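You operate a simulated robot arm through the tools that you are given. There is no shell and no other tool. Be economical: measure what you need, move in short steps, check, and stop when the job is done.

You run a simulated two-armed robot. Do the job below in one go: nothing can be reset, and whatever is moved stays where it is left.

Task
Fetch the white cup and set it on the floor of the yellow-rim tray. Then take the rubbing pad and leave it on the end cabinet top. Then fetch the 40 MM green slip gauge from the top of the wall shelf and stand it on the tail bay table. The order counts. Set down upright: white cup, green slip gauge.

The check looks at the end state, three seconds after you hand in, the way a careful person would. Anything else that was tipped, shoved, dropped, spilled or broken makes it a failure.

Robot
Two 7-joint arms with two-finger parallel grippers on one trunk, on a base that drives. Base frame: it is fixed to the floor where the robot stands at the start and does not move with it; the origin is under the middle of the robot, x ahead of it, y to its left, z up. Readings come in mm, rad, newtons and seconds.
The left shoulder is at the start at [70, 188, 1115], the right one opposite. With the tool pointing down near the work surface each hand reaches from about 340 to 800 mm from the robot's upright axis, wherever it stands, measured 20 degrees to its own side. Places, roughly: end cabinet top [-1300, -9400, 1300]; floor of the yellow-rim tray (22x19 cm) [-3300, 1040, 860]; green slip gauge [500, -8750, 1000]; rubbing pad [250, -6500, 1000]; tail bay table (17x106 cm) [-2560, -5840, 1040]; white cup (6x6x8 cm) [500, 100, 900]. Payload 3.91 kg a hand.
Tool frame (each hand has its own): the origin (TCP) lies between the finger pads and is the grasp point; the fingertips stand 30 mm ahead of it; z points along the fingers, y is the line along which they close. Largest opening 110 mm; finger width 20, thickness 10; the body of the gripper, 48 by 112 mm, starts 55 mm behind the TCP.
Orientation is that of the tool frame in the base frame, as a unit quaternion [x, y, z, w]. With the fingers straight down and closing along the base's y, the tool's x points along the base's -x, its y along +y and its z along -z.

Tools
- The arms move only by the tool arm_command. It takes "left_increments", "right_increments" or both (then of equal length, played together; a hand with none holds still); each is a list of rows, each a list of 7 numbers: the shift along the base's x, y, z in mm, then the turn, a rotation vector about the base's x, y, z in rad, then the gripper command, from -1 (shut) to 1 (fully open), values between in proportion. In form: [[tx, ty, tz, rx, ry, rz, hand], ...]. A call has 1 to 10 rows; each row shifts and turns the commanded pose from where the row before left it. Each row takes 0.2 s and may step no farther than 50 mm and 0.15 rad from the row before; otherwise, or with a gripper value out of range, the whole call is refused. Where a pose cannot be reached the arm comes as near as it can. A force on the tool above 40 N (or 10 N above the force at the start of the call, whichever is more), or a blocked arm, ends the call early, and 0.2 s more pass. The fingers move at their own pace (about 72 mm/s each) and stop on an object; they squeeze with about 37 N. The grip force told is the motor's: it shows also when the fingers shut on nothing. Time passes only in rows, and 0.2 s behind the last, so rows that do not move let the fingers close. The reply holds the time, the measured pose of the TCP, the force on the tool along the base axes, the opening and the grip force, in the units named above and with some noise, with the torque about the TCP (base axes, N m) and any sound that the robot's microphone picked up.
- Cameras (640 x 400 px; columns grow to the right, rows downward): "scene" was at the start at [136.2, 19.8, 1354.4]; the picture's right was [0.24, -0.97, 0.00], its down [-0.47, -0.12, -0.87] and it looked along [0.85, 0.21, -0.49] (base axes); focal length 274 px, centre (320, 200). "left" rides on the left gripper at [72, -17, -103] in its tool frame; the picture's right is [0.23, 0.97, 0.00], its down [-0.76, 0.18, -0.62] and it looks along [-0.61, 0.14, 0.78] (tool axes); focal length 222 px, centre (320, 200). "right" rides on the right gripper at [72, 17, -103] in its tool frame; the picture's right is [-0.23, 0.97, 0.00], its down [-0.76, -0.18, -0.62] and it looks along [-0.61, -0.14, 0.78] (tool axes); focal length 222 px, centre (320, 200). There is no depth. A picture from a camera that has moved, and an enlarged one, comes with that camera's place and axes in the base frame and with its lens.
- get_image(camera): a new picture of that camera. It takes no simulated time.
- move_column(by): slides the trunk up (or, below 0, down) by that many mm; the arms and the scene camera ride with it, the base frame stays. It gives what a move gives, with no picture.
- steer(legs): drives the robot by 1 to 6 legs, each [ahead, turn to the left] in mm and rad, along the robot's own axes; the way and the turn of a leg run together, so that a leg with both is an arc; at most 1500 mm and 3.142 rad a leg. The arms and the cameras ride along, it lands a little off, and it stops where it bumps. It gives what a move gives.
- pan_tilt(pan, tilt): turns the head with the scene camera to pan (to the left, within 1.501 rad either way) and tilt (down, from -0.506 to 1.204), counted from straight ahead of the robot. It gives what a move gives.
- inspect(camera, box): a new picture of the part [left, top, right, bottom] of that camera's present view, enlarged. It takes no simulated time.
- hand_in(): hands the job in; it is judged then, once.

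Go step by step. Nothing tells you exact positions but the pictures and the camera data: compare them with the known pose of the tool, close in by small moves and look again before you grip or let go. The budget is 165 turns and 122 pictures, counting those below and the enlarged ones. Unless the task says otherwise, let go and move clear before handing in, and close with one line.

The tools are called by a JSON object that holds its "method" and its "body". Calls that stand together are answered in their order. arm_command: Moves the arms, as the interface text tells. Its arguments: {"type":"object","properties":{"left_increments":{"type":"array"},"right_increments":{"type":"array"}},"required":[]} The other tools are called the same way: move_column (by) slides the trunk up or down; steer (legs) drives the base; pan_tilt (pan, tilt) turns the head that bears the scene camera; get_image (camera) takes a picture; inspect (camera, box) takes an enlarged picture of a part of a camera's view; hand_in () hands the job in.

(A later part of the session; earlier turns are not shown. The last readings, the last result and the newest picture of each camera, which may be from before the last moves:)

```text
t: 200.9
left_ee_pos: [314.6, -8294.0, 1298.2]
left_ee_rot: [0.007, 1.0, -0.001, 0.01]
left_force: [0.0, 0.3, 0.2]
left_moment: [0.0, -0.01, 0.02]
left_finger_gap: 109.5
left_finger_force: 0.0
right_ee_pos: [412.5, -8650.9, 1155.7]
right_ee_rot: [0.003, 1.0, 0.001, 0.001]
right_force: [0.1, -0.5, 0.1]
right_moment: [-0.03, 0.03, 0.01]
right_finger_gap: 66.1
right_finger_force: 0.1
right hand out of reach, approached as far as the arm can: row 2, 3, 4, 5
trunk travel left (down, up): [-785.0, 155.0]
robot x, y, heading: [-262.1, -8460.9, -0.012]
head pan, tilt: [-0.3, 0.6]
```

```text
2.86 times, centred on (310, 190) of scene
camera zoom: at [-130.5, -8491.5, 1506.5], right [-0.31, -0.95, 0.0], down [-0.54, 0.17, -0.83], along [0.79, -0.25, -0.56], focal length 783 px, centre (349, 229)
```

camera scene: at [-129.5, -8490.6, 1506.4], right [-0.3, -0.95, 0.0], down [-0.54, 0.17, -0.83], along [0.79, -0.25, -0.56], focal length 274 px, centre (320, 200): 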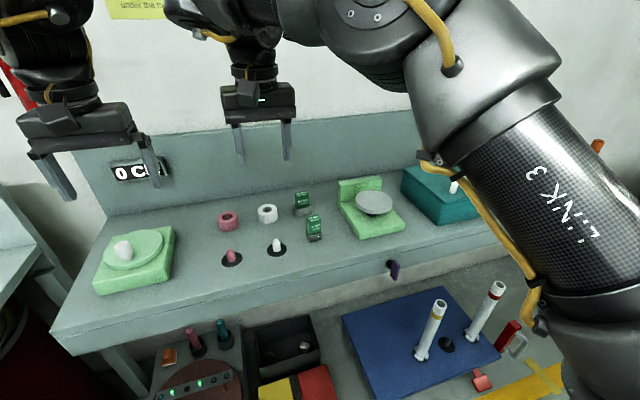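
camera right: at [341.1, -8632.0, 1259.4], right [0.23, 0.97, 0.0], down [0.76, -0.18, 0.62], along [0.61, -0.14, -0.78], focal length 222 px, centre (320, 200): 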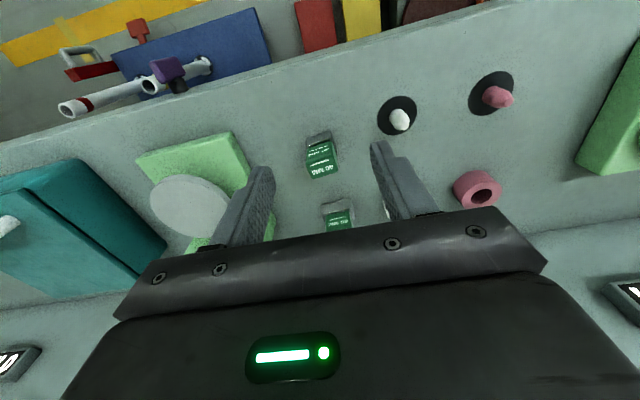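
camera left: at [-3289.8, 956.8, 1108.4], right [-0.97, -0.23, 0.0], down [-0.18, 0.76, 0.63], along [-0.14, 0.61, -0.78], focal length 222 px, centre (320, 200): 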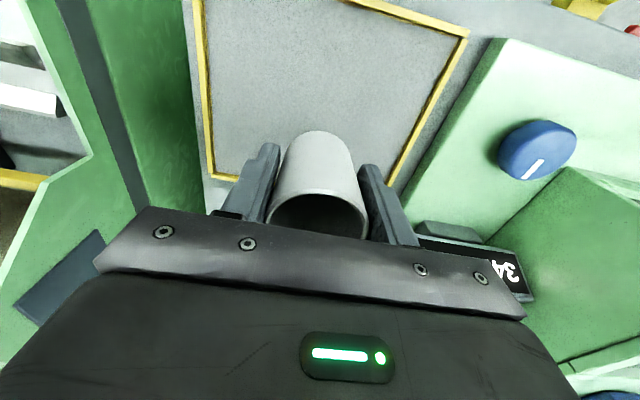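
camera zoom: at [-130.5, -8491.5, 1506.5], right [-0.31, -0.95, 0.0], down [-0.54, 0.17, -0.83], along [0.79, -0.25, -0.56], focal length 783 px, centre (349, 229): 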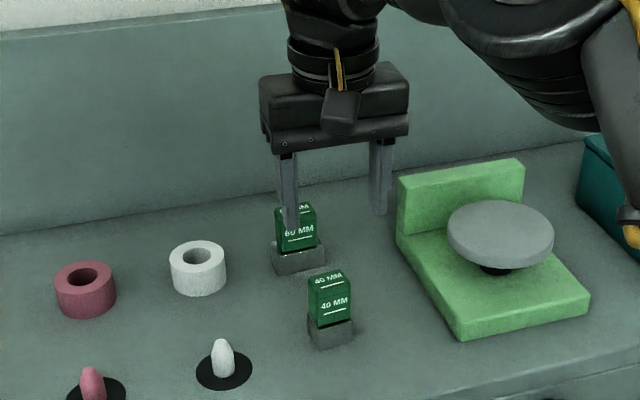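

{"method": "steer", "body": {"legs": [[90, 0]]}}

{"method": "arm_command", "body": {"right_increments": [[-15, -6, -30, 0, 0, 0, 0.2], [-15, 0, -10, 0, 0, 0, 0.2], [0, 0, 0, 0, 0, 0, 0.2]]}}

{"method": "get_image", "body": {"camera": "right"}}

{"method": "inspect", "body": {"camera": "scene", "box": [220, 160, 400, 290]}}

```text
t: 202.0
left_ee_pos: [398.6, -8295.0, 1304.4]
left_ee_rot: [0.009, 1.0, -0.001, 0.016]
left_force: [1.1, 0.4, 0.7]
left_moment: [-0.04, 0.06, -0.01]
left_finger_gap: 109.9
left_finger_force: 0.0
right_ee_pos: [502.8, -8649.3, 1165.9]
right_ee_rot: [0.001, 1.0, 0.001, 0.006]
right_force: [1.3, -0.2, 0.1]
right_moment: [0.02, 0.11, -0.04]
right_finger_gap: 66.1
right_finger_force: 0.0
trunk travel left (down, up): [-785.0, 155.0]
robot x, y, heading: [-174.2, -8458.3, -0.012]
head pan, tilt: [-0.3, 0.6]
```

```text
t: 202.8
left_ee_pos: [383.5, -8293.0, 1311.0]
left_ee_rot: [0.009, 1.0, -0.003, 0.022]
left_force: [-1.2, -0.3, 0.5]
left_moment: [0.0, -0.03, 0.02]
left_finger_gap: 110.0
left_finger_force: 0.1
right_ee_pos: [461.1, -8654.0, 1134.8]
right_ee_rot: [0.001, 1.0, 0.0, 0.013]
right_force: [0.0, -0.1, 1.0]
right_moment: [-0.01, -0.06, 0.0]
right_finger_gap: 66.0
right_finger_force: 0.1
trunk travel left (down, up): [-785.0, 155.0]
robot x, y, heading: [-168.2, -8461.6, -0.019]
head pan, tilt: [-0.3, 0.6]
```

```text
64 pictures are left
camera right: at [386.7, -8636.2, 1235.4], right [0.23, 0.97, 0.01], down [0.75, -0.18, 0.64], along [0.63, -0.14, -0.77], focal length 222 px, centre (320, 200)
```

right: 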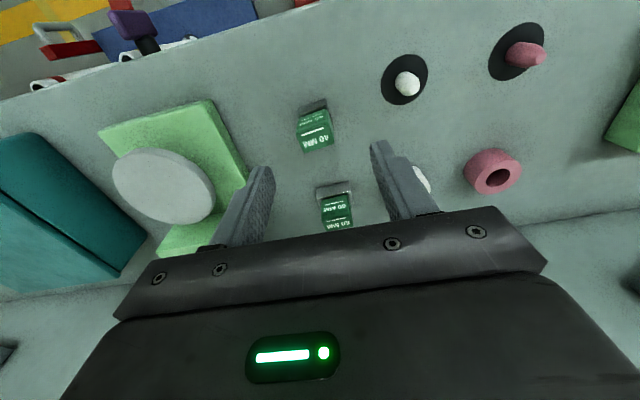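

```text
3.08 times, centred on (310, 225) of scene
camera zoom: at [-46.2, -8489.9, 1507.1], right [-0.31, -0.95, 0.0], down [-0.53, 0.17, -0.83], along [0.79, -0.25, -0.56], focal length 844 px, centre (351, 123)
```

zoom: 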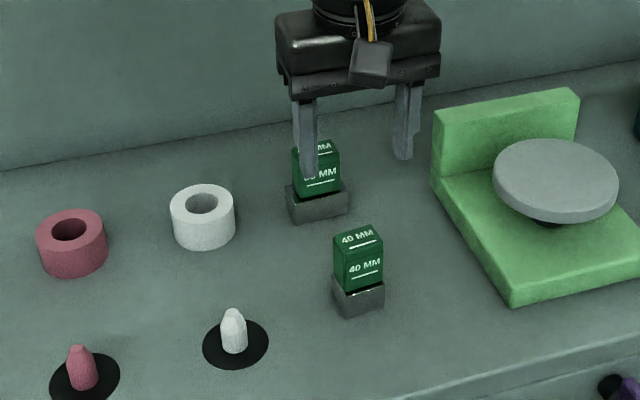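

The hands show a small growing tilt since the last drive. I'll check that the base isn't touching anything before I reach in.

{"method": "pan_tilt", "body": {"pan": -0.3, "tilt": 1.2}}

{"method": "get_image", "body": {"camera": "scene"}}

```text
t: 203.8
left_ee_pos: [393.5, -8295.7, 1306.8]
left_ee_rot: [0.009, 1.0, -0.001, 0.018]
left_force: [0.5, 0.2, 0.5]
left_moment: [-0.01, 0.04, -0.01]
left_finger_gap: 110.0
left_finger_force: 0.0
right_ee_pos: [468.8, -8656.5, 1129.2]
right_ee_rot: [0.002, 1.0, 0.0, 0.008]
right_force: [0.4, 0.2, -0.4]
right_moment: [0.0, 0.02, -0.01]
right_finger_gap: 66.0
right_finger_force: 0.0
trunk travel left (down, up): [-785.0, 155.0]
robot x, y, heading: [-172.2, -8457.9, -0.013]
head pan, tilt: [-0.3, 1.201]
```

```text
62 pictures are left
camera scene: at [-67.7, -8482.2, 1461.6], right [-0.31, -0.95, 0.0], down [-0.89, 0.28, -0.36], along [0.34, -0.11, -0.93], focal length 274 px, centre (320, 200)
```

scene: 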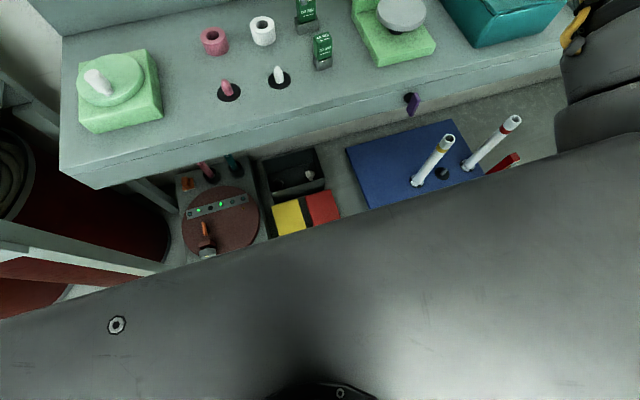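

The base is clear of everything, and the tilt is just body sway dying out. The gauge top is at about (500, -8667, 987); I'll move above it and let things settle.

{"method": "arm_command", "body": {"right_increments": [[12, -5, -20, 0, 0, 0, 0.2], [12, -5, -20, 0, 0, 0, 0.2], [0, 0, -20, 0, 0, 0, 0.2], [0, 0, 0, 0, 0, 0, 0.2], [0, 0, 0, 0, 0, 0, 0.2], [0, 0, 0, 0, 0, 0, 0.2], [0, 0, 0, 0, 0, 0, 0.2], [0, 0, 0, 0, 0, 0, 0.2]]}}

{"method": "pan_tilt", "body": {"pan": -0.3, "tilt": 0.7}}

{"method": "get_image", "body": {"camera": "right"}}

{"method": "inspect", "body": {"camera": "scene", "box": [240, 120, 400, 240]}}

```text
t: 205.6
left_ee_pos: [391.5, -8295.0, 1307.9]
left_ee_rot: [0.009, 1.0, -0.003, 0.018]
left_force: [0.6, 0.0, -0.5]
left_moment: [-0.01, -0.03, 0.01]
left_finger_gap: 109.9
left_finger_force: 0.0
right_ee_pos: [491.2, -8664.8, 1070.6]
right_ee_rot: [0.002, 1.0, 0.001, 0.008]
right_force: [-0.1, 0.0, -0.2]
right_moment: [-0.05, -0.01, 0.02]
right_finger_gap: 66.1
right_finger_force: 0.2
trunk travel left (down, up): [-785.0, 155.0]
robot x, y, heading: [-174.0, -8461.8, -0.007]
head pan, tilt: [-0.3, 1.201]
```

```text
t: 206.5
left_ee_pos: [391.5, -8294.5, 1307.7]
left_ee_rot: [0.008, 1.0, -0.002, 0.018]
left_force: [0.8, 0.0, -0.6]
left_moment: [0.02, 0.0, 0.0]
left_finger_gap: 109.8
left_finger_force: 0.0
right_ee_pos: [491.2, -8664.4, 1070.6]
right_ee_rot: [0.003, 1.0, 0.0, 0.008]
right_force: [0.2, -0.1, -0.4]
right_moment: [-0.06, -0.01, 0.0]
right_finger_gap: 66.3
right_finger_force: 0.1
trunk travel left (down, up): [-785.0, 155.0]
robot x, y, heading: [-166.4, -8464.5, -0.009]
head pan, tilt: [-0.3, 0.7]
```

```text
61 pictures are left
camera right: at [417.5, -8647.2, 1172.6], right [0.23, 0.97, 0.0], down [0.75, -0.18, 0.64], along [0.62, -0.14, -0.77], focal length 222 px, centre (320, 200)
```

right: 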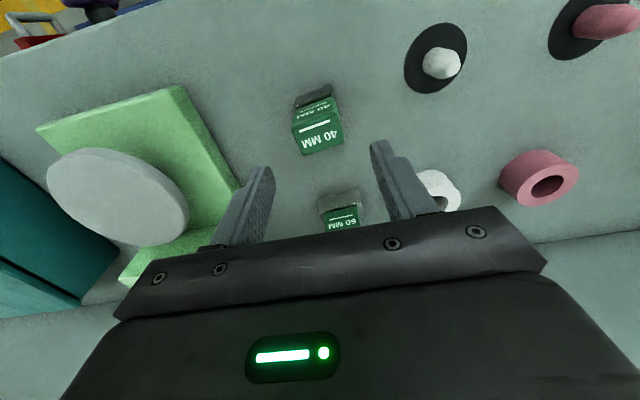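

```text
3.33 times, centred on (320, 180) of scene
camera zoom: at [-42.5, -8490.7, 1497.6], right [-0.31, -0.95, 0.0], down [-0.61, 0.2, -0.76], along [0.73, -0.23, -0.64], focal length 914 px, centre (320, 267)
```

zoom: 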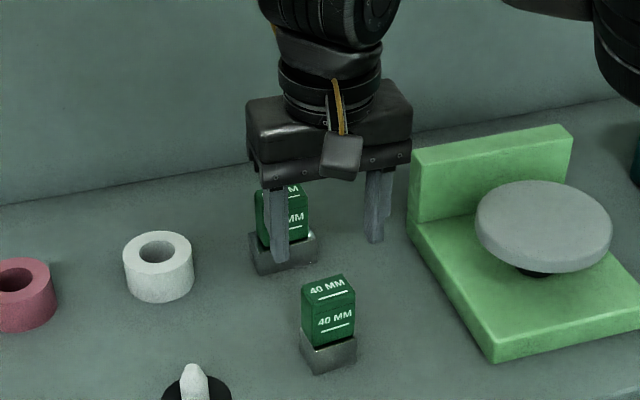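

The gauge top centre is at about (490, -8663, 1000), with a grey foot below the green body. I'll open a bit wider and lower to the green part.

{"method": "arm_command", "body": {"right_increments": [[0, 2, 0, 0, 0.015, 0, 0.5], [0, 0, -25, 0, 0, 0, 0.5], [0, 0, -25, 0, 0, 0, 0.5], [0, 0, -15, 0, 0, 0, 0.5], [0, 0, 0, 0, 0, 0, 0.5], [0, 0, 0, 0, 0, 0, 0.5]]}}

{"method": "get_image", "body": {"camera": "right"}}

{"method": "inspect", "body": {"camera": "scene", "box": [260, 140, 380, 230]}}

```text
t: 207.9
left_ee_pos: [392.2, -8294.5, 1307.7]
left_ee_rot: [0.008, 1.0, -0.002, 0.018]
left_force: [0.0, 0.3, 0.4]
left_moment: [0.04, -0.01, 0.01]
left_finger_gap: 110.0
left_finger_force: 0.1
right_ee_pos: [491.6, -8664.6, 1003.2]
right_ee_rot: [0.002, 1.0, 0.001, 0.001]
right_force: [0.4, -0.1, -0.2]
right_moment: [-0.01, 0.0, -0.02]
right_finger_gap: 82.3
right_finger_force: 0.0
trunk travel left (down, up): [-785.0, 155.0]
robot x, y, heading: [-171.5, -8464.6, -0.01]
head pan, tilt: [-0.3, 0.7]
```

```text
59 pictures are left
camera right: at [418.9, -8646.2, 1106.8], right [0.23, 0.97, 0.0], down [0.76, -0.18, 0.62], along [0.61, -0.14, -0.78], focal length 222 px, centre (320, 200)
```

right: 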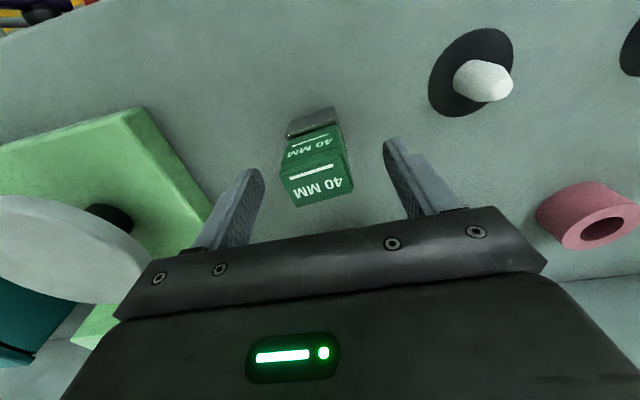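

```text
4.44 times, centred on (320, 185) of scene
camera zoom: at [-42.3, -8490.8, 1497.7], right [-0.31, -0.95, 0.0], down [-0.61, 0.2, -0.76], along [0.73, -0.23, -0.64], focal length 1219 px, centre (320, 267)
```

zoom: 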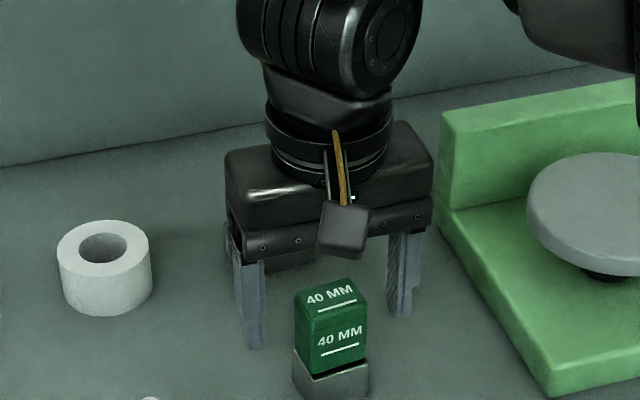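

{"method": "arm_command", "body": {"right_increments": [[-1, 1, -12, 0, 0, 0, 0.5], [0, 0, 0, 0, 0, 0, 0.2], [0, 0, 0, 0, 0, 0, -0.2], [0, 0, 0, 0, 0, 0, -1], [0, 0, 0, 0, 0, 0, -1], [0, 0, 0, 0, 0, 0, -1]]}}

{"method": "get_image", "body": {"camera": "right"}}

{"method": "inspect", "body": {"camera": "scene", "box": [280, 170, 380, 240]}}

```text
t: 209.3
left_ee_pos: [390.5, -8294.5, 1307.7]
left_ee_rot: [0.009, 1.0, -0.002, 0.018]
left_force: [-0.6, -0.7, -0.2]
left_moment: [0.0, 0.02, 0.02]
left_finger_gap: 110.0
left_finger_force: 0.1
right_ee_pos: [490.7, -8662.1, 992.9]
right_ee_rot: [0.002, 1.0, 0.001, 0.0]
right_force: [0.0, -0.2, 1.9]
right_moment: [-0.03, 0.04, 0.0]
right_finger_gap: 39.3
right_finger_force: 37.2
trunk travel left (down, up): [-785.0, 155.0]
robot x, y, heading: [-170.6, -8466.1, -0.014]
head pan, tilt: [-0.3, 0.7]
```

```text
57 pictures are left
camera right: at [418.2, -8645.3, 1095.6], right [0.23, 0.97, 0.0], down [0.76, -0.18, 0.62], along [0.61, -0.14, -0.78], focal length 222 px, centre (320, 200)
```

right: 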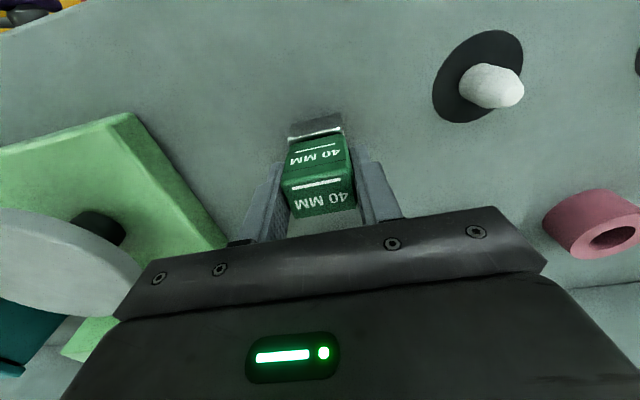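

```text
5.71 times, centred on (330, 205) of scene
camera zoom: at [-42.7, -8490.8, 1497.8], right [-0.31, -0.95, 0.0], down [-0.61, 0.2, -0.76], along [0.73, -0.23, -0.64], focal length 1567 px, centre (263, 171)
```

zoom: 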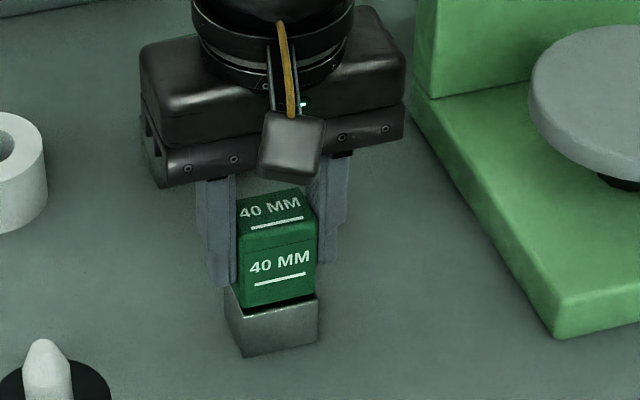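

It's gripped with a gap of about 39 mm. I'll lift slowly and check whether the grey foot comes with it.

{"method": "arm_command", "body": {"right_increments": [[0, 0, 5, 0, 0, 0, -1], [0, 0, 10, 0, 0, 0, -1], [0, 0, 15, 0, 0, 0, -1], [0, 0, 0, 0, 0, 0, -1]]}}

{"method": "inspect", "body": {"camera": "scene", "box": [280, 150, 380, 240]}}

```text
t: 210.3
left_ee_pos: [391.3, -8294.8, 1306.6]
left_ee_rot: [0.01, 1.0, -0.003, 0.019]
left_force: [-0.2, -0.1, -0.5]
left_moment: [-0.01, -0.02, 0.0]
left_finger_gap: 110.0
left_finger_force: 0.0
right_ee_pos: [490.8, -8663.2, 1020.5]
right_ee_rot: [0.001, 1.0, 0.001, 0.001]
right_force: [0.4, -0.6, -1.2]
right_moment: [0.01, -0.01, -0.01]
right_finger_gap: 39.2
right_finger_force: 37.4
trunk travel left (down, up): [-785.0, 155.0]
robot x, y, heading: [-173.8, -8458.8, -0.012]
head pan, tilt: [-0.3, 0.7]
```

```text
4.44 times, centred on (330, 195) of scene
camera zoom: at [-41.9, -8490.9, 1497.6], right [-0.31, -0.95, 0.0], down [-0.61, 0.2, -0.76], along [0.73, -0.23, -0.64], focal length 1219 px, centre (276, 222)
```

zoom: 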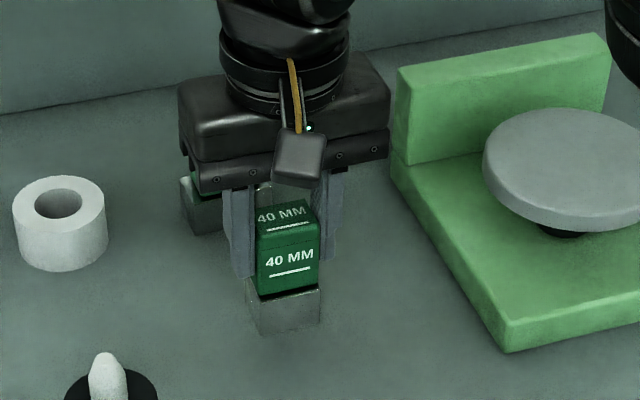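

The grey foot moves with the green body, so it's one piece. I'll lift clear, back away, and look around for a route to the tail bay.

{"method": "arm_command", "body": {"right_increments": [[0, 0, 30, 0, 0, 0, -1], [-10, 0, 40, 0, 0, 0, -1], [-20, 0, 40, 0, 0, 0, -1], [-20, 0, 20, 0, 0, 0, -1], [0, 0, 0, 0, 0, 0, -1]]}}

{"method": "steer", "body": {"legs": [[-320, 0]]}}

{"method": "get_image", "body": {"camera": "right"}}

{"method": "get_image", "body": {"camera": "scene"}}

```text
t: 211.5
left_ee_pos: [390.7, -8293.9, 1305.9]
left_ee_rot: [0.008, 1.0, -0.001, 0.018]
left_force: [1.2, 0.2, 0.8]
left_moment: [0.01, 0.01, 0.0]
left_finger_gap: 110.2
left_finger_force: 0.0
right_ee_pos: [441.0, -8664.1, 1152.0]
right_ee_rot: [0.001, 1.0, 0.001, 0.0]
right_force: [0.0, 0.2, -1.8]
right_moment: [0.01, 0.0, 0.03]
right_finger_gap: 39.6
right_finger_force: 37.1
trunk travel left (down, up): [-785.0, 155.0]
robot x, y, heading: [-169.0, -8462.3, -0.005]
head pan, tilt: [-0.3, 0.7]
```

```text
t: 213.6
left_ee_pos: [70.2, -8290.7, 1306.9]
left_ee_rot: [0.008, 1.0, -0.002, 0.017]
left_force: [0.6, 1.1, 0.3]
left_moment: [0.01, 0.02, -0.03]
left_finger_gap: 109.9
left_finger_force: 0.1
right_ee_pos: [122.5, -8659.0, 1152.0]
right_ee_rot: [0.0, 1.0, 0.001, 0.0]
right_force: [1.3, 0.0, -1.0]
right_moment: [-0.02, 0.0, -0.01]
right_finger_gap: 39.4
right_finger_force: 37.1
trunk travel left (down, up): [-785.0, 155.0]
robot x, y, heading: [-494.7, -8459.1, -0.014]
head pan, tilt: [-0.3, 0.7]
```

```text
54 pictures are left
camera right: at [50.3, -8641.7, 1254.9], right [0.23, 0.97, 0.0], down [0.76, -0.18, 0.62], along [0.61, -0.14, -0.78], focal length 222 px, centre (320, 200)
```

right: 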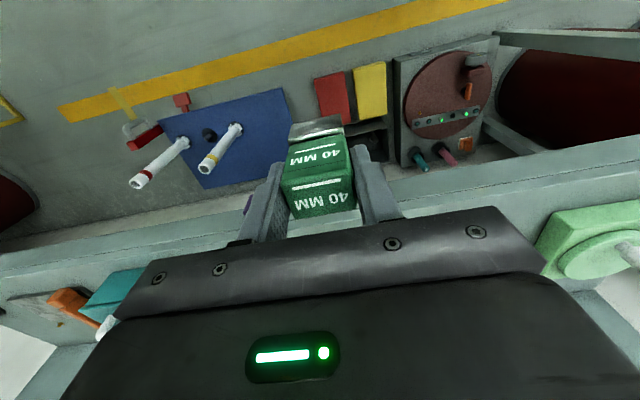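

```text
53 pictures are left
camera scene: at [-360.6, -8487.6, 1497.4], right [-0.3, -0.95, 0.0], down [-0.62, 0.2, -0.76], along [0.73, -0.23, -0.65], focal length 274 px, centre (320, 200)
```

scene: 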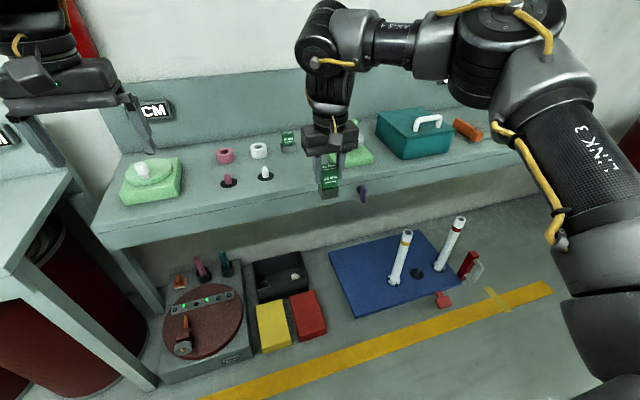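

The gauge is held firmly. The tail bay table is likely reached from the west side of the machine, so I'll go back north by the way I came.

{"method": "move_column", "body": {"by": -60}}

{"method": "steer", "body": {"legs": [[0, 1.585], [1050, 0], [1050, 0]]}}

{"method": "pan_tilt", "body": {"pan": 0, "tilt": 0.35}}

{"method": "get_image", "body": {"camera": "scene"}}

```text
t: 214.6
left_ee_pos: [70.0, -8290.8, 1247.1]
left_ee_rot: [0.008, 1.0, -0.002, 0.018]
left_force: [-0.1, 0.4, 0.9]
left_moment: [-0.01, -0.03, 0.01]
left_finger_gap: 110.1
left_finger_force: 0.0
right_ee_pos: [119.8, -8658.6, 1092.7]
right_ee_rot: [0.001, 1.0, 0.001, 0.001]
right_force: [-0.2, 0.7, -1.2]
right_moment: [-0.02, -0.04, 0.03]
right_finger_gap: 39.4
right_finger_force: 36.9
trunk travel left (down, up): [-725.0, 215.0]
robot x, y, heading: [-489.5, -8458.5, -0.003]
head pan, tilt: [-0.3, 0.7]
```

```text
t: 228.8
left_ee_pos: [-676.9, -5816.6, 1246.7]
left_ee_rot: [-0.706, 0.708, 0.012, 0.014]
left_force: [-0.3, -0.3, 0.2]
left_moment: [-0.01, -0.02, -0.01]
left_finger_gap: 110.1
left_finger_force: 0.1
right_ee_pos: [-309.3, -5761.0, 1093.5]
right_ee_rot: [0.71, -0.704, -0.001, 0.0]
right_force: [0.3, -0.2, -2.2]
right_moment: [-0.01, -0.01, -0.02]
right_finger_gap: 39.8
right_finger_force: 36.9
trunk travel left (down, up): [-725.0, 215.0]
robot x, y, heading: [-503.5, -6376.9, 1.574]
head pan, tilt: [-0.3, 0.7]
```

```text
t: 229.7
left_ee_pos: [-675.6, -5815.3, 1247.2]
left_ee_rot: [-0.705, 0.709, 0.012, 0.014]
left_force: [-0.1, 0.5, -0.4]
left_moment: [0.0, 0.0, 0.0]
left_finger_gap: 110.0
left_finger_force: 0.1
right_ee_pos: [-308.4, -5761.1, 1093.5]
right_ee_rot: [0.71, -0.704, -0.002, 0.0]
right_force: [-0.8, -0.5, -1.8]
right_moment: [0.02, 0.0, -0.01]
right_finger_gap: 39.6
right_finger_force: 37.5
trunk travel left (down, up): [-725.0, 215.0]
robot x, y, heading: [-499.9, -6374.2, 1.573]
head pan, tilt: [0.0, 0.351]
```

```text
52 pictures are left
camera scene: at [-504.9, -6234.6, 1469.0], right [1.0, 0.0, 0.0], down [0.0, -0.34, -0.94], along [0.0, 0.94, -0.34], focal length 274 px, centre (320, 200)
```

scene: 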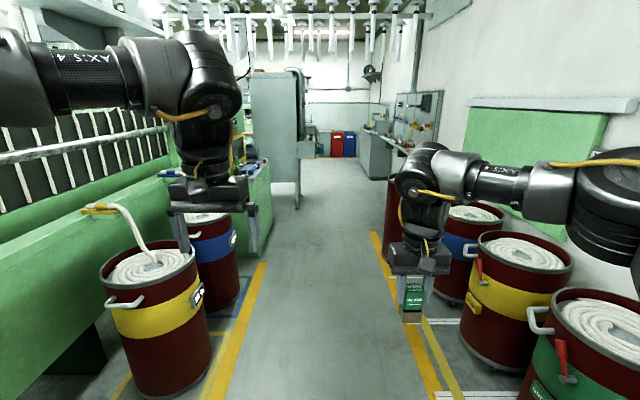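

{"method": "steer", "body": {"legs": [[0, -0.066], [1300, 0], [1200, 0]]}}

{"method": "get_image", "body": {"camera": "scene"}}

```text
t: 242.4
left_ee_pos: [-451.8, -3288.3, 1246.7]
left_ee_rot: [-0.678, 0.735, 0.011, 0.014]
left_force: [-0.2, -0.3, -0.3]
left_moment: [0.01, 0.01, 0.02]
left_finger_gap: 110.0
left_finger_force: 0.0
right_ee_pos: [-80.7, -3262.6, 1093.2]
right_ee_rot: [-0.683, 0.73, 0.001, 0.0]
right_force: [-0.2, -0.2, -1.7]
right_moment: [0.02, -0.01, 0.02]
right_finger_gap: 39.6
right_finger_force: 37.1
trunk travel left (down, up): [-725.0, 215.0]
robot x, y, heading: [-320.9, -3859.9, 1.497]
head pan, tilt: [0.0, 0.351]
```

```text
51 pictures are left
camera scene: at [-311.2, -3719.9, 1469.1], right [1.0, -0.07, 0.0], down [-0.03, -0.34, -0.94], along [0.07, 0.94, -0.34], focal length 274 px, centre (320, 200)
```

scene: 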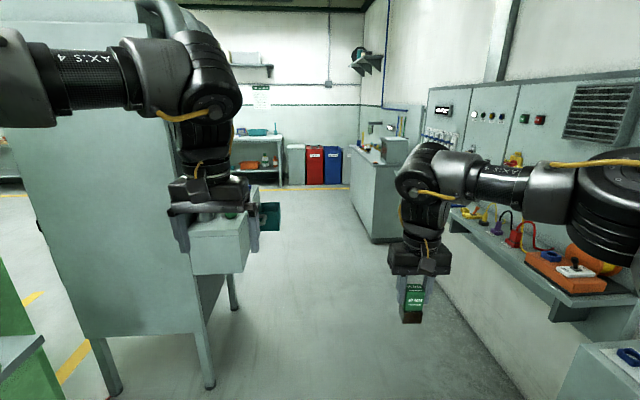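

{"method": "steer", "body": {"legs": [[1500, 0], [0, 0.09], [1000, 0]]}}

{"method": "pan_tilt", "body": {"pan": 1.3, "tilt": 0.35}}

{"method": "get_image", "body": {"camera": "scene"}}

```text
t: 255.1
left_ee_pos: [-407.2, -811.9, 1248.0]
left_ee_rot: [0.709, -0.705, -0.012, -0.014]
left_force: [-0.1, 1.3, -0.4]
left_moment: [0.01, 0.0, 0.0]
left_finger_gap: 110.2
left_finger_force: 0.0
right_ee_pos: [-40.0, -750.8, 1092.7]
right_ee_rot: [0.715, -0.699, -0.001, -0.001]
right_force: [0.1, 0.7, -1.1]
right_moment: [0.02, -0.02, 0.0]
right_finger_gap: 39.5
right_finger_force: 37.4
trunk travel left (down, up): [-725.0, 215.0]
robot x, y, heading: [-228.5, -1366.9, 1.587]
head pan, tilt: [0.0, 0.351]
```

```text
t: 256.6
left_ee_pos: [-407.6, -810.6, 1248.5]
left_ee_rot: [0.71, -0.704, -0.012, -0.014]
left_force: [-1.1, 0.7, -0.3]
left_moment: [-0.01, -0.02, 0.02]
left_finger_gap: 109.8
left_finger_force: 0.1
right_ee_pos: [-39.2, -750.8, 1093.3]
right_ee_rot: [0.715, -0.699, -0.001, 0.0]
right_force: [-0.5, 0.3, -2.4]
right_moment: [0.03, 0.02, 0.01]
right_finger_gap: 39.4
right_finger_force: 36.9
trunk travel left (down, up): [-725.0, 215.0]
robot x, y, heading: [-227.4, -1366.0, 1.58]
head pan, tilt: [1.3, 0.351]
```

```text
50 pictures are left
camera scene: at [-319.2, -1296.8, 1469.1], right [0.25, 0.97, 0.0], down [0.33, -0.09, -0.94], along [-0.91, 0.24, -0.34], focal length 274 px, centre (320, 200)
```

scene: 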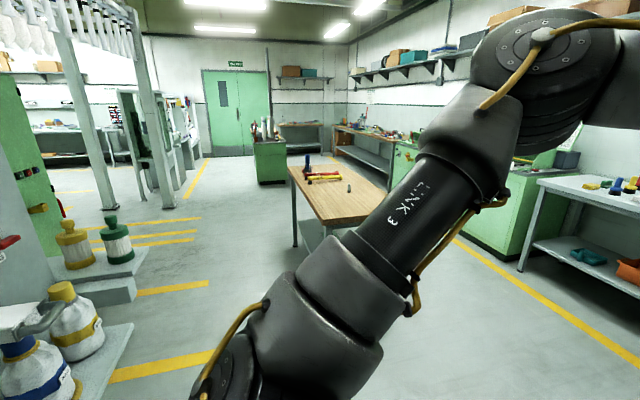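

The lane west runs at y≈-1350, between the bottle table and the wooden table. I'll turn west and drive along it.

{"method": "steer", "body": {"legs": [[0, 1.555], [1400, 0]]}}

{"method": "pan_tilt", "body": {"pan": 0.5, "tilt": 0.35}}

{"method": "get_image", "body": {"camera": "scene"}}

```text
t: 267.2
left_ee_pos: [-2156.0, -1525.9, 1247.4]
left_ee_rot: [1.0, -0.009, -0.018, -0.002]
left_force: [-0.3, 0.5, 0.4]
left_moment: [-0.04, 0.01, 0.04]
left_finger_gap: 110.0
left_finger_force: 0.1
right_ee_pos: [-2206.7, -1157.0, 1094.2]
right_ee_rot: [1.0, -0.001, -0.001, 0.001]
right_force: [-0.1, -0.1, -2.5]
right_moment: [0.02, 0.0, -0.01]
right_finger_gap: 39.6
right_finger_force: 37.4
trunk travel left (down, up): [-725.0, 215.0]
robot x, y, heading: [-1594.0, -1361.2, 3.133]
head pan, tilt: [1.3, 0.351]
```

```text
t: 268.4
left_ee_pos: [-2155.7, -1525.6, 1247.4]
left_ee_rot: [1.0, -0.008, -0.018, -0.002]
left_force: [0.2, -0.2, -0.1]
left_moment: [0.03, 0.0, 0.0]
left_finger_gap: 110.1
left_finger_force: 0.1
right_ee_pos: [-2206.5, -1156.8, 1092.8]
right_ee_rot: [1.0, -0.001, -0.001, 0.001]
right_force: [-0.5, 0.0, -1.6]
right_moment: [-0.02, -0.03, 0.01]
right_finger_gap: 39.9
right_finger_force: 37.1
trunk travel left (down, up): [-725.0, 215.0]
robot x, y, heading: [-1593.4, -1357.1, 3.14]
head pan, tilt: [0.499, 0.351]
```

```text
49 pictures are left
camera scene: at [-1728.6, -1403.6, 1469.1], right [-0.47, 0.88, 0.0], down [0.3, 0.16, -0.94], along [-0.83, -0.44, -0.34], focal length 274 px, centre (320, 200)
```

scene: 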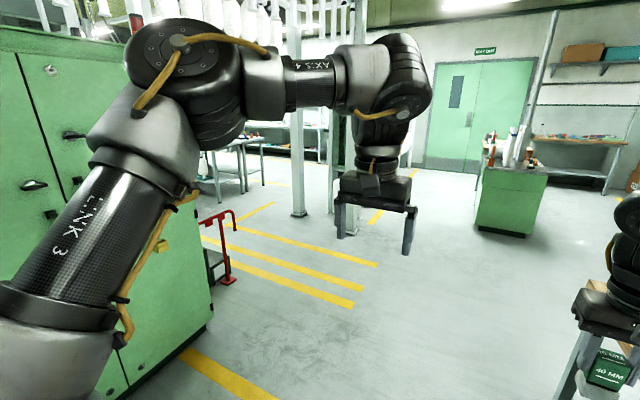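

{"method": "steer", "body": {"legs": [[1050, 0], [1050, 0], [0, 1.57]]}}

{"method": "pan_tilt", "body": {"pan": 0.2, "tilt": 0.3}}

{"method": "get_image", "body": {"camera": "scene"}}

```text
t: 282.6
left_ee_pos: [-3529.1, -1917.5, 1246.0]
left_ee_rot: [0.709, 0.704, -0.014, 0.011]
left_force: [0.9, -0.8, -0.7]
left_moment: [-0.01, -0.02, 0.02]
left_finger_gap: 110.0
left_finger_force: 0.0
right_ee_pos: [-3896.9, -1969.8, 1092.6]
right_ee_rot: [0.705, 0.709, -0.001, 0.001]
right_force: [-0.2, 0.0, -1.6]
right_moment: [0.02, -0.01, -0.04]
right_finger_gap: 39.5
right_finger_force: 36.6
trunk travel left (down, up): [-725.0, 215.0]
robot x, y, heading: [-3699.9, -1357.7, -1.577]
head pan, tilt: [0.499, 0.351]
```

```text
t: 283.4
left_ee_pos: [-3530.0, -1918.7, 1247.2]
left_ee_rot: [0.71, 0.704, -0.014, 0.012]
left_force: [-0.4, 0.2, 0.1]
left_moment: [-0.01, 0.04, 0.03]
left_finger_gap: 109.9
left_finger_force: 0.1
right_ee_pos: [-3896.7, -1970.7, 1091.6]
right_ee_rot: [0.705, 0.71, 0.001, 0.001]
right_force: [-1.1, -0.3, -2.1]
right_moment: [-0.02, -0.01, 0.0]
right_finger_gap: 39.8
right_finger_force: 37.2
trunk travel left (down, up): [-725.0, 215.0]
robot x, y, heading: [-3703.6, -1355.8, -1.568]
head pan, tilt: [0.201, 0.3]
```

```text
48 pictures are left
camera scene: at [-3684.9, -1501.0, 1473.8], right [-0.98, -0.2, 0.0], down [-0.06, 0.29, -0.96], along [0.19, -0.94, -0.3], focal length 274 px, centre (320, 200)
```

scene: 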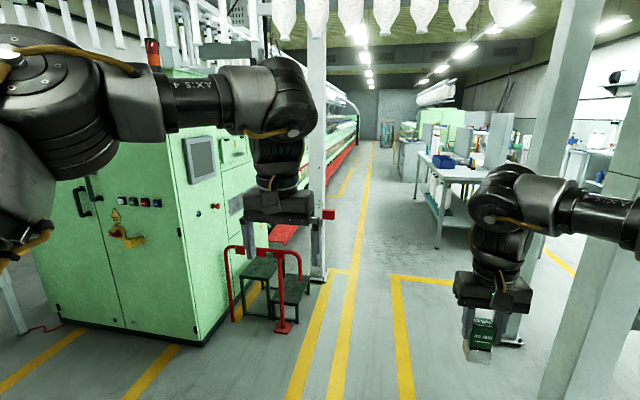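

{"method": "steer", "body": {"legs": [[0, -0.09], [1300, 0], [900, 0], [0, 0.09]]}}

{"method": "get_image", "body": {"camera": "scene"}}

```text
t: 295.3
left_ee_pos: [-3718.6, -4110.2, 1247.8]
left_ee_rot: [0.707, 0.707, -0.013, 0.012]
left_force: [0.2, -0.5, -0.2]
left_moment: [-0.01, -0.06, 0.02]
left_finger_gap: 109.8
left_finger_force: 0.1
right_ee_pos: [-4087.0, -4166.1, 1093.4]
right_ee_rot: [0.702, 0.713, 0.0, 0.002]
right_force: [0.3, -0.3, -1.4]
right_moment: [0.01, -0.03, 0.0]
right_finger_gap: 39.7
right_finger_force: 37.1
trunk travel left (down, up): [-725.0, 215.0]
robot x, y, heading: [-3892.0, -3550.7, -1.566]
head pan, tilt: [0.201, 0.3]
```

```text
47 pictures are left
camera scene: at [-3879.3, -3694.7, 1473.9], right [-0.98, -0.21, 0.0], down [-0.06, 0.29, -0.96], along [0.2, -0.93, -0.29], focal length 274 px, centre (320, 200)
```

scene: 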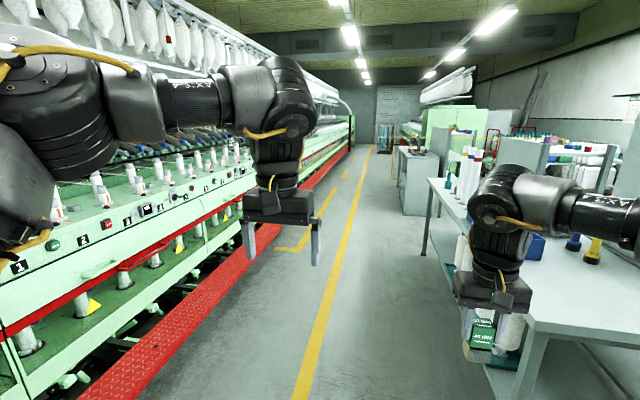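

I'm alongside the machine's west side, and the tail bay table should be ahead on the left. I'll drive level with it and face east.

{"method": "steer", "body": {"legs": [[0, 0.185], [1100, 0], [1050, 0], [0, 1.38]]}}

{"method": "pan_tilt", "body": {"pan": 0, "tilt": 0.45}}

{"method": "get_image", "body": {"camera": "scene"}}

```text
t: 310.1
left_ee_pos: [-2895.9, -5479.0, 1246.7]
left_ee_rot: [-0.005, 1.0, -0.002, 0.018]
left_force: [-0.3, -0.1, -0.1]
left_moment: [0.05, 0.0, 0.04]
left_finger_gap: 110.0
left_finger_force: 0.1
right_ee_pos: [-2836.7, -5846.0, 1092.6]
right_ee_rot: [-0.013, 1.0, 0.0, 0.001]
right_force: [0.5, 0.6, -2.3]
right_moment: [-0.01, 0.01, 0.01]
right_finger_gap: 39.5
right_finger_force: 36.8
trunk travel left (down, up): [-725.0, 215.0]
robot x, y, heading: [-3452.8, -5661.9, 0.017]
head pan, tilt: [0.201, 0.3]
```

```text
t: 310.8
left_ee_pos: [-2896.8, -5478.4, 1246.1]
left_ee_rot: [-0.006, 1.0, -0.002, 0.018]
left_force: [0.5, 0.2, -0.6]
left_moment: [0.0, 0.03, 0.01]
left_finger_gap: 109.9
left_finger_force: 0.0
right_ee_pos: [-2836.6, -5847.2, 1092.4]
right_ee_rot: [-0.012, 1.0, 0.001, 0.001]
right_force: [0.4, 0.2, -2.0]
right_moment: [0.02, 0.03, -0.01]
right_finger_gap: 39.6
right_finger_force: 37.0
trunk travel left (down, up): [-725.0, 215.0]
robot x, y, heading: [-3453.4, -5662.2, 0.019]
head pan, tilt: [0.0, 0.45]
```

```text
46 pictures are left
camera scene: at [-3313.5, -5661.6, 1459.9], right [0.02, -1.0, 0.0], down [-0.44, -0.01, -0.9], along [0.9, 0.02, -0.44], focal length 274 px, centre (320, 200)
```

scene: 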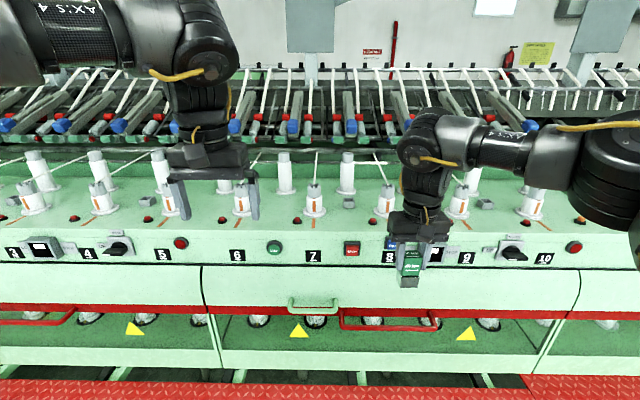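

{"method": "inspect", "body": {"camera": "scene", "box": [190, 140, 410, 280]}}

{"method": "inspect", "body": {"camera": "scene", "box": [390, 140, 610, 280]}}

```text
2.86 times, centred on (300, 210) of scene
camera zoom: at [-3313.5, -5661.6, 1459.9], right [0.02, -1.0, 0.0], down [-0.44, -0.01, -0.9], along [0.9, 0.02, -0.44], focal length 783 px, centre (377, 171)
```

zoom: 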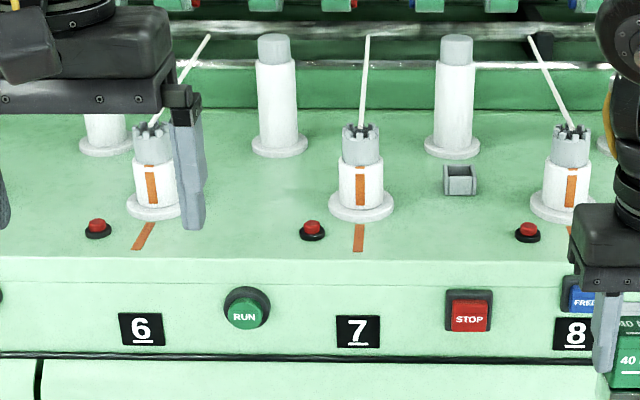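

```text
2.86 times, centred on (500, 210) of scene
camera zoom: at [-3313.5, -5661.6, 1459.9], right [0.02, -1.0, 0.0], down [-0.44, -0.01, -0.9], along [0.9, 0.02, -0.44], focal length 783 px, centre (-194, 171)
```

zoom: 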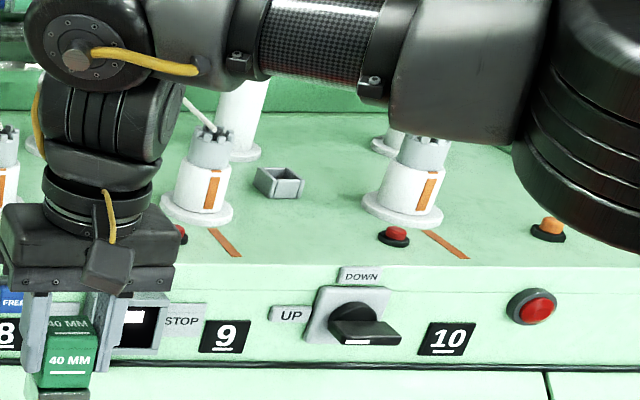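

The tail bay table is the green top carrying spindles 6 to 10, with its front edge at x≈-2651 and z≈1040. There's a free spot between spindles 7 and 8 at about (-2598, -5725). I'll raise the trunk and align sideways before approaching.

{"method": "move_column", "body": {"by": 120}}

{"method": "arm_command", "body": {"right_increments": [[0, 40, 0, 0, 0, 0, -1], [-10, 40, 0, 0, 0, 0, -1], [-10, 40, 0, 0, 0, 0, -1], [0, 0, 0, 0, 0, 0, -1], [0, 0, 0, 0, 0, 0, -1]]}}

{"method": "steer", "body": {"legs": [[230, 0]]}}

{"method": "get_image", "body": {"camera": "right"}}

{"method": "get_image", "body": {"camera": "scene"}}

```text
t: 312.3
left_ee_pos: [-2896.5, -5479.6, 1366.4]
left_ee_rot: [-0.004, 1.0, -0.001, 0.018]
left_force: [-0.7, 0.6, 1.2]
left_moment: [0.01, 0.01, 0.0]
left_finger_gap: 110.2
left_finger_force: 0.1
right_ee_pos: [-2836.2, -5846.1, 1212.0]
right_ee_rot: [-0.013, 1.0, 0.0, 0.001]
right_force: [-1.0, -1.0, -1.6]
right_moment: [0.02, 0.03, -0.02]
right_finger_gap: 39.7
right_finger_force: 36.7
trunk travel left (down, up): [-845.0, 95.0]
robot x, y, heading: [-3453.7, -5663.4, 0.017]
head pan, tilt: [0.0, 0.45]
```

```text
t: 313.5
left_ee_pos: [-2896.0, -5480.2, 1366.0]
left_ee_rot: [-0.005, 1.0, -0.001, 0.018]
left_force: [0.8, -0.6, -0.4]
left_moment: [-0.01, -0.01, -0.03]
left_finger_gap: 110.0
left_finger_force: 0.2
right_ee_pos: [-2855.7, -5727.2, 1213.5]
right_ee_rot: [-0.012, 1.0, 0.001, 0.001]
right_force: [0.1, -0.2, -0.4]
right_moment: [0.0, 0.02, 0.0]
right_finger_gap: 39.5
right_finger_force: 37.0
trunk travel left (down, up): [-845.0, 95.0]
robot x, y, heading: [-3451.9, -5664.0, 0.018]
head pan, tilt: [0.0, 0.45]
```

```text
t: 315.3
left_ee_pos: [-2669.0, -5476.6, 1368.2]
left_ee_rot: [-0.004, 1.0, -0.002, 0.021]
left_force: [1.5, 0.5, 0.3]
left_moment: [-0.04, -0.03, 0.0]
left_finger_gap: 110.2
left_finger_force: 0.0
right_ee_pos: [-2627.4, -5724.8, 1215.2]
right_ee_rot: [-0.011, 1.0, 0.001, 0.003]
right_force: [-1.2, -0.2, -2.0]
right_moment: [0.01, -0.03, 0.03]
right_finger_gap: 39.7
right_finger_force: 36.7
trunk travel left (down, up): [-845.0, 95.0]
robot x, y, heading: [-3223.9, -5660.7, 0.018]
head pan, tilt: [0.0, 0.45]
```

```text
43 pictures are left
camera right: at [-2701.2, -5708.3, 1318.5], right [0.2, 0.98, 0.0], down [0.76, -0.16, 0.63], along [0.61, -0.13, -0.78], focal length 222 px, centre (320, 200)
```

right: 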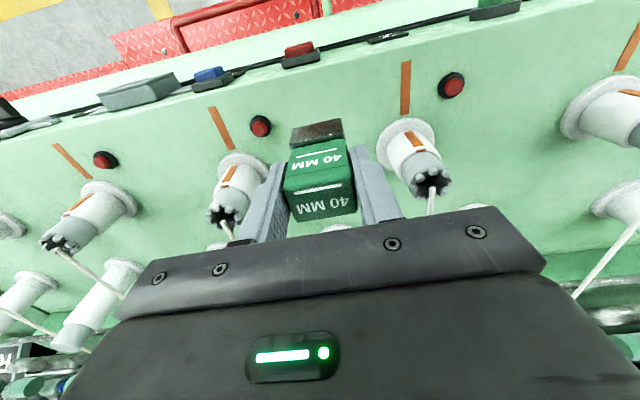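

```text
42 pictures are left
camera scene: at [-3087.3, -5658.6, 1580.4], right [0.02, -1.0, 0.0], down [-0.43, -0.01, -0.9], along [0.9, 0.01, -0.43], focal length 274 px, centre (320, 200)
```

scene: 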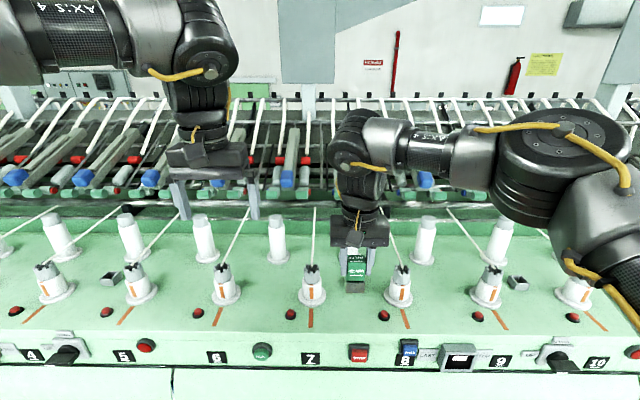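

{"method": "arm_command", "body": {"right_increments": [[11, -4, 0, 0, 0, 0, -1], [11, -4, -20, 0, 0.004, 0, -1], [0, 0, -25, 0, 0, 0, -1], [0, 0, -20, 0, 0, 0, -1], [0, 0, -15, 0, 0, 0, -1], [0, 0, 0, 0, 0, 0, -1], [0, 0, 0, 0, 0, 0, -1]]}}

{"method": "inspect", "body": {"camera": "scene", "box": [280, 220, 430, 350]}}

{"method": "get_image", "body": {"camera": "right"}}

```text
t: 316.9
left_ee_pos: [-2664.5, -5477.1, 1367.7]
left_ee_rot: [-0.005, 1.0, -0.002, 0.018]
left_force: [-0.1, 0.7, -0.3]
left_moment: [0.02, 0.0, 0.01]
left_finger_gap: 110.2
left_finger_force: 0.1
right_ee_pos: [-2603.3, -5732.5, 1135.6]
right_ee_rot: [-0.011, 1.0, 0.0, -0.001]
right_force: [0.1, 0.0, -1.2]
right_moment: [-0.02, 0.0, 0.0]
right_finger_gap: 39.6
right_finger_force: 37.2
trunk travel left (down, up): [-845.0, 95.0]
robot x, y, heading: [-3220.8, -5657.5, 0.013]
head pan, tilt: [0.0, 0.45]
```

```text
3.08 times, centred on (355, 285) of scene
camera zoom: at [-3082.6, -5658.3, 1579.9], right [0.02, -1.0, 0.0], down [-0.44, -0.01, -0.9], along [0.9, 0.01, -0.44], focal length 844 px, centre (212, -62)
```

zoom: 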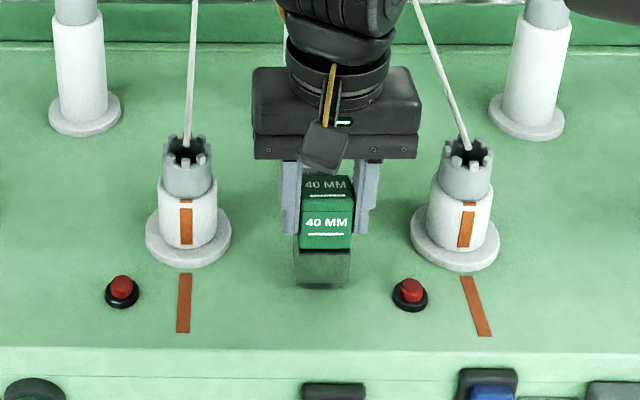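

```text
40 pictures are left
camera right: at [-2675.1, -5716.7, 1237.9], right [0.2, 0.98, 0.0], down [0.77, -0.16, 0.62], along [0.61, -0.13, -0.78], focal length 222 px, centre (320, 200)
```

right: 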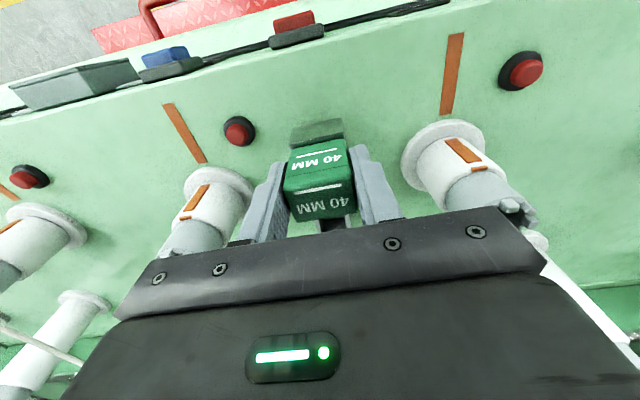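

The gauge is lined up over a clear patch. I'll lower it in small steps to contact.

{"method": "arm_command", "body": {"right_increments": [[0, 0, -12, 0, 0, 0, -1], [0, 0, -6, 0, 0, 0, -1], [0, 0, 0, 0, 0, 0, -1]]}}

{"method": "inspect", "body": {"camera": "scene", "box": [310, 260, 390, 330]}}

```text
t: 317.7
left_ee_pos: [-2669.3, -5476.6, 1368.2]
left_ee_rot: [-0.004, 1.0, -0.003, 0.02]
left_force: [-0.8, -0.5, 0.7]
left_moment: [-0.02, 0.0, 0.0]
left_finger_gap: 110.1
left_finger_force: 0.1
right_ee_pos: [-2603.5, -5731.2, 1120.0]
right_ee_rot: [-0.011, 1.0, 0.001, 0.003]
right_force: [5.4, -2.0, 34.4]
right_moment: [-0.48, -0.25, -0.1]
right_finger_gap: 39.1
right_finger_force: 37.2
trunk travel left (down, up): [-845.0, 95.0]
robot x, y, heading: [-3222.8, -5656.1, 0.015]
head pan, tilt: [0.0, 0.45]
```

```text
5.71 times, centred on (350, 295) of scene
camera zoom: at [-3086.3, -5658.4, 1580.7], right [0.02, -1.0, 0.0], down [-0.43, -0.01, -0.9], along [0.9, 0.01, -0.43], focal length 1567 px, centre (149, -343)
```

zoom: 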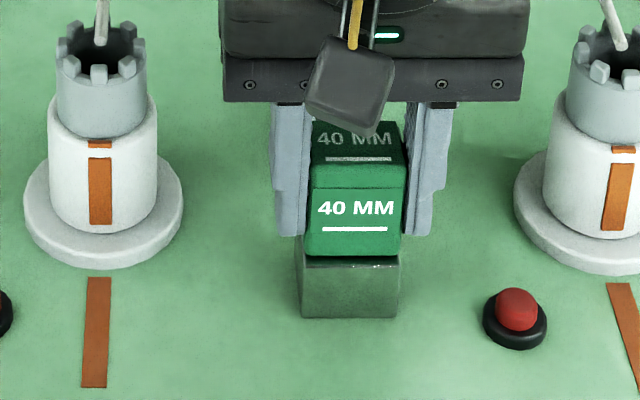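

It's in contact. I'll unload the pressure and check that it's level before releasing.

{"method": "arm_command", "body": {"right_increments": [[0, 0, 2.5, 0, 0, 0, -1], [0, 0, 0, 0, 0, 0, -1], [0, 0, 0, 0, 0, 0, -1]]}}

```text
t: 318.5
left_ee_pos: [-2667.0, -5476.3, 1368.5]
left_ee_rot: [-0.004, 1.0, -0.002, 0.019]
left_force: [-0.7, -0.2, 0.1]
left_moment: [0.01, -0.04, 0.0]
left_finger_gap: 109.9
left_finger_force: 0.0
right_ee_pos: [-2604.5, -5731.5, 1120.5]
right_ee_rot: [-0.011, 1.0, 0.001, 0.0]
right_force: [6.0, -1.3, 24.4]
right_moment: [-0.14, -0.59, -0.04]
right_finger_gap: 39.6
right_finger_force: 36.7
trunk travel left (down, up): [-845.0, 95.0]
robot x, y, heading: [-3220.3, -5658.3, 0.018]
head pan, tilt: [0.0, 0.45]
```

{"method": "arm_command", "body": {"right_increments": [[0, 0, 3, 0, 0, 0, -1], [0, 0, 0, 0, 0, 0, -1], [0, 0, 0, 0, 0, 0, -1]]}}

```text
t: 319.3
left_ee_pos: [-2664.2, -5476.3, 1367.4]
left_ee_rot: [-0.005, 1.0, -0.002, 0.018]
left_force: [-0.7, 0.1, -0.7]
left_moment: [-0.01, -0.01, -0.03]
left_finger_gap: 110.1
left_finger_force: 0.1
right_ee_pos: [-2605.6, -5732.5, 1120.7]
right_ee_rot: [-0.012, 1.0, 0.001, -0.002]
right_force: [-0.1, -0.6, -1.9]
right_moment: [-0.05, 0.05, 0.0]
right_finger_gap: 39.5
right_finger_force: 36.9
trunk travel left (down, up): [-845.0, 95.0]
robot x, y, heading: [-3226.4, -5660.7, 0.015]
head pan, tilt: [0.0, 0.45]
```

{"method": "arm_command", "body": {"right_increments": [[0, 0, -0.7, 0, 0, 0, -1], [0, 0, 0, 0, 0, 0, -1], [0, 0, 0, 0, 0, 0, 0], [0, 0, 0, 0, 0, 0, 0.3], [0, 0, 0, 0, 0, 0, 0.4], [0, 0, 20, 0, 0, 0, 0.4], [0, 0, 30, 0, 0, 0, 0.4], [0, 0, 35, 0, 0, 0, 0.4], [0, 0, 30, 0, 0, 0, 0.4], [0, 0, 0, 0, 0, 0, 0.4]]}}

{"method": "inspect", "body": {"camera": "scene", "box": [290, 220, 420, 340]}}

```text
t: 321.5
left_ee_pos: [-2665.5, -5477.0, 1366.5]
left_ee_rot: [-0.004, 1.0, -0.002, 0.018]
left_force: [-0.1, -0.3, 0.2]
left_moment: [-0.01, 0.03, -0.02]
left_finger_gap: 109.8
left_finger_force: 0.1
right_ee_pos: [-2605.4, -5733.0, 1236.7]
right_ee_rot: [-0.011, 1.0, 0.0, 0.0]
right_force: [0.4, -0.6, 0.3]
right_moment: [-0.05, 0.0, -0.02]
right_finger_gap: 77.1
right_finger_force: 0.0
trunk travel left (down, up): [-845.0, 95.0]
robot x, y, heading: [-3225.9, -5655.7, 0.018]
head pan, tilt: [0.0, 0.45]
```

```text
3.33 times, centred on (355, 280) of scene
camera zoom: at [-3082.4, -5658.6, 1579.8], right [0.02, -1.0, 0.0], down [-0.44, -0.01, -0.9], along [0.9, 0.01, -0.44], focal length 914 px, centre (203, -67)
```

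zoom: 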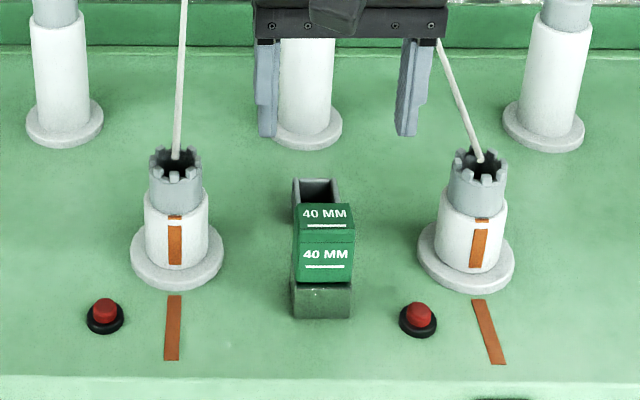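

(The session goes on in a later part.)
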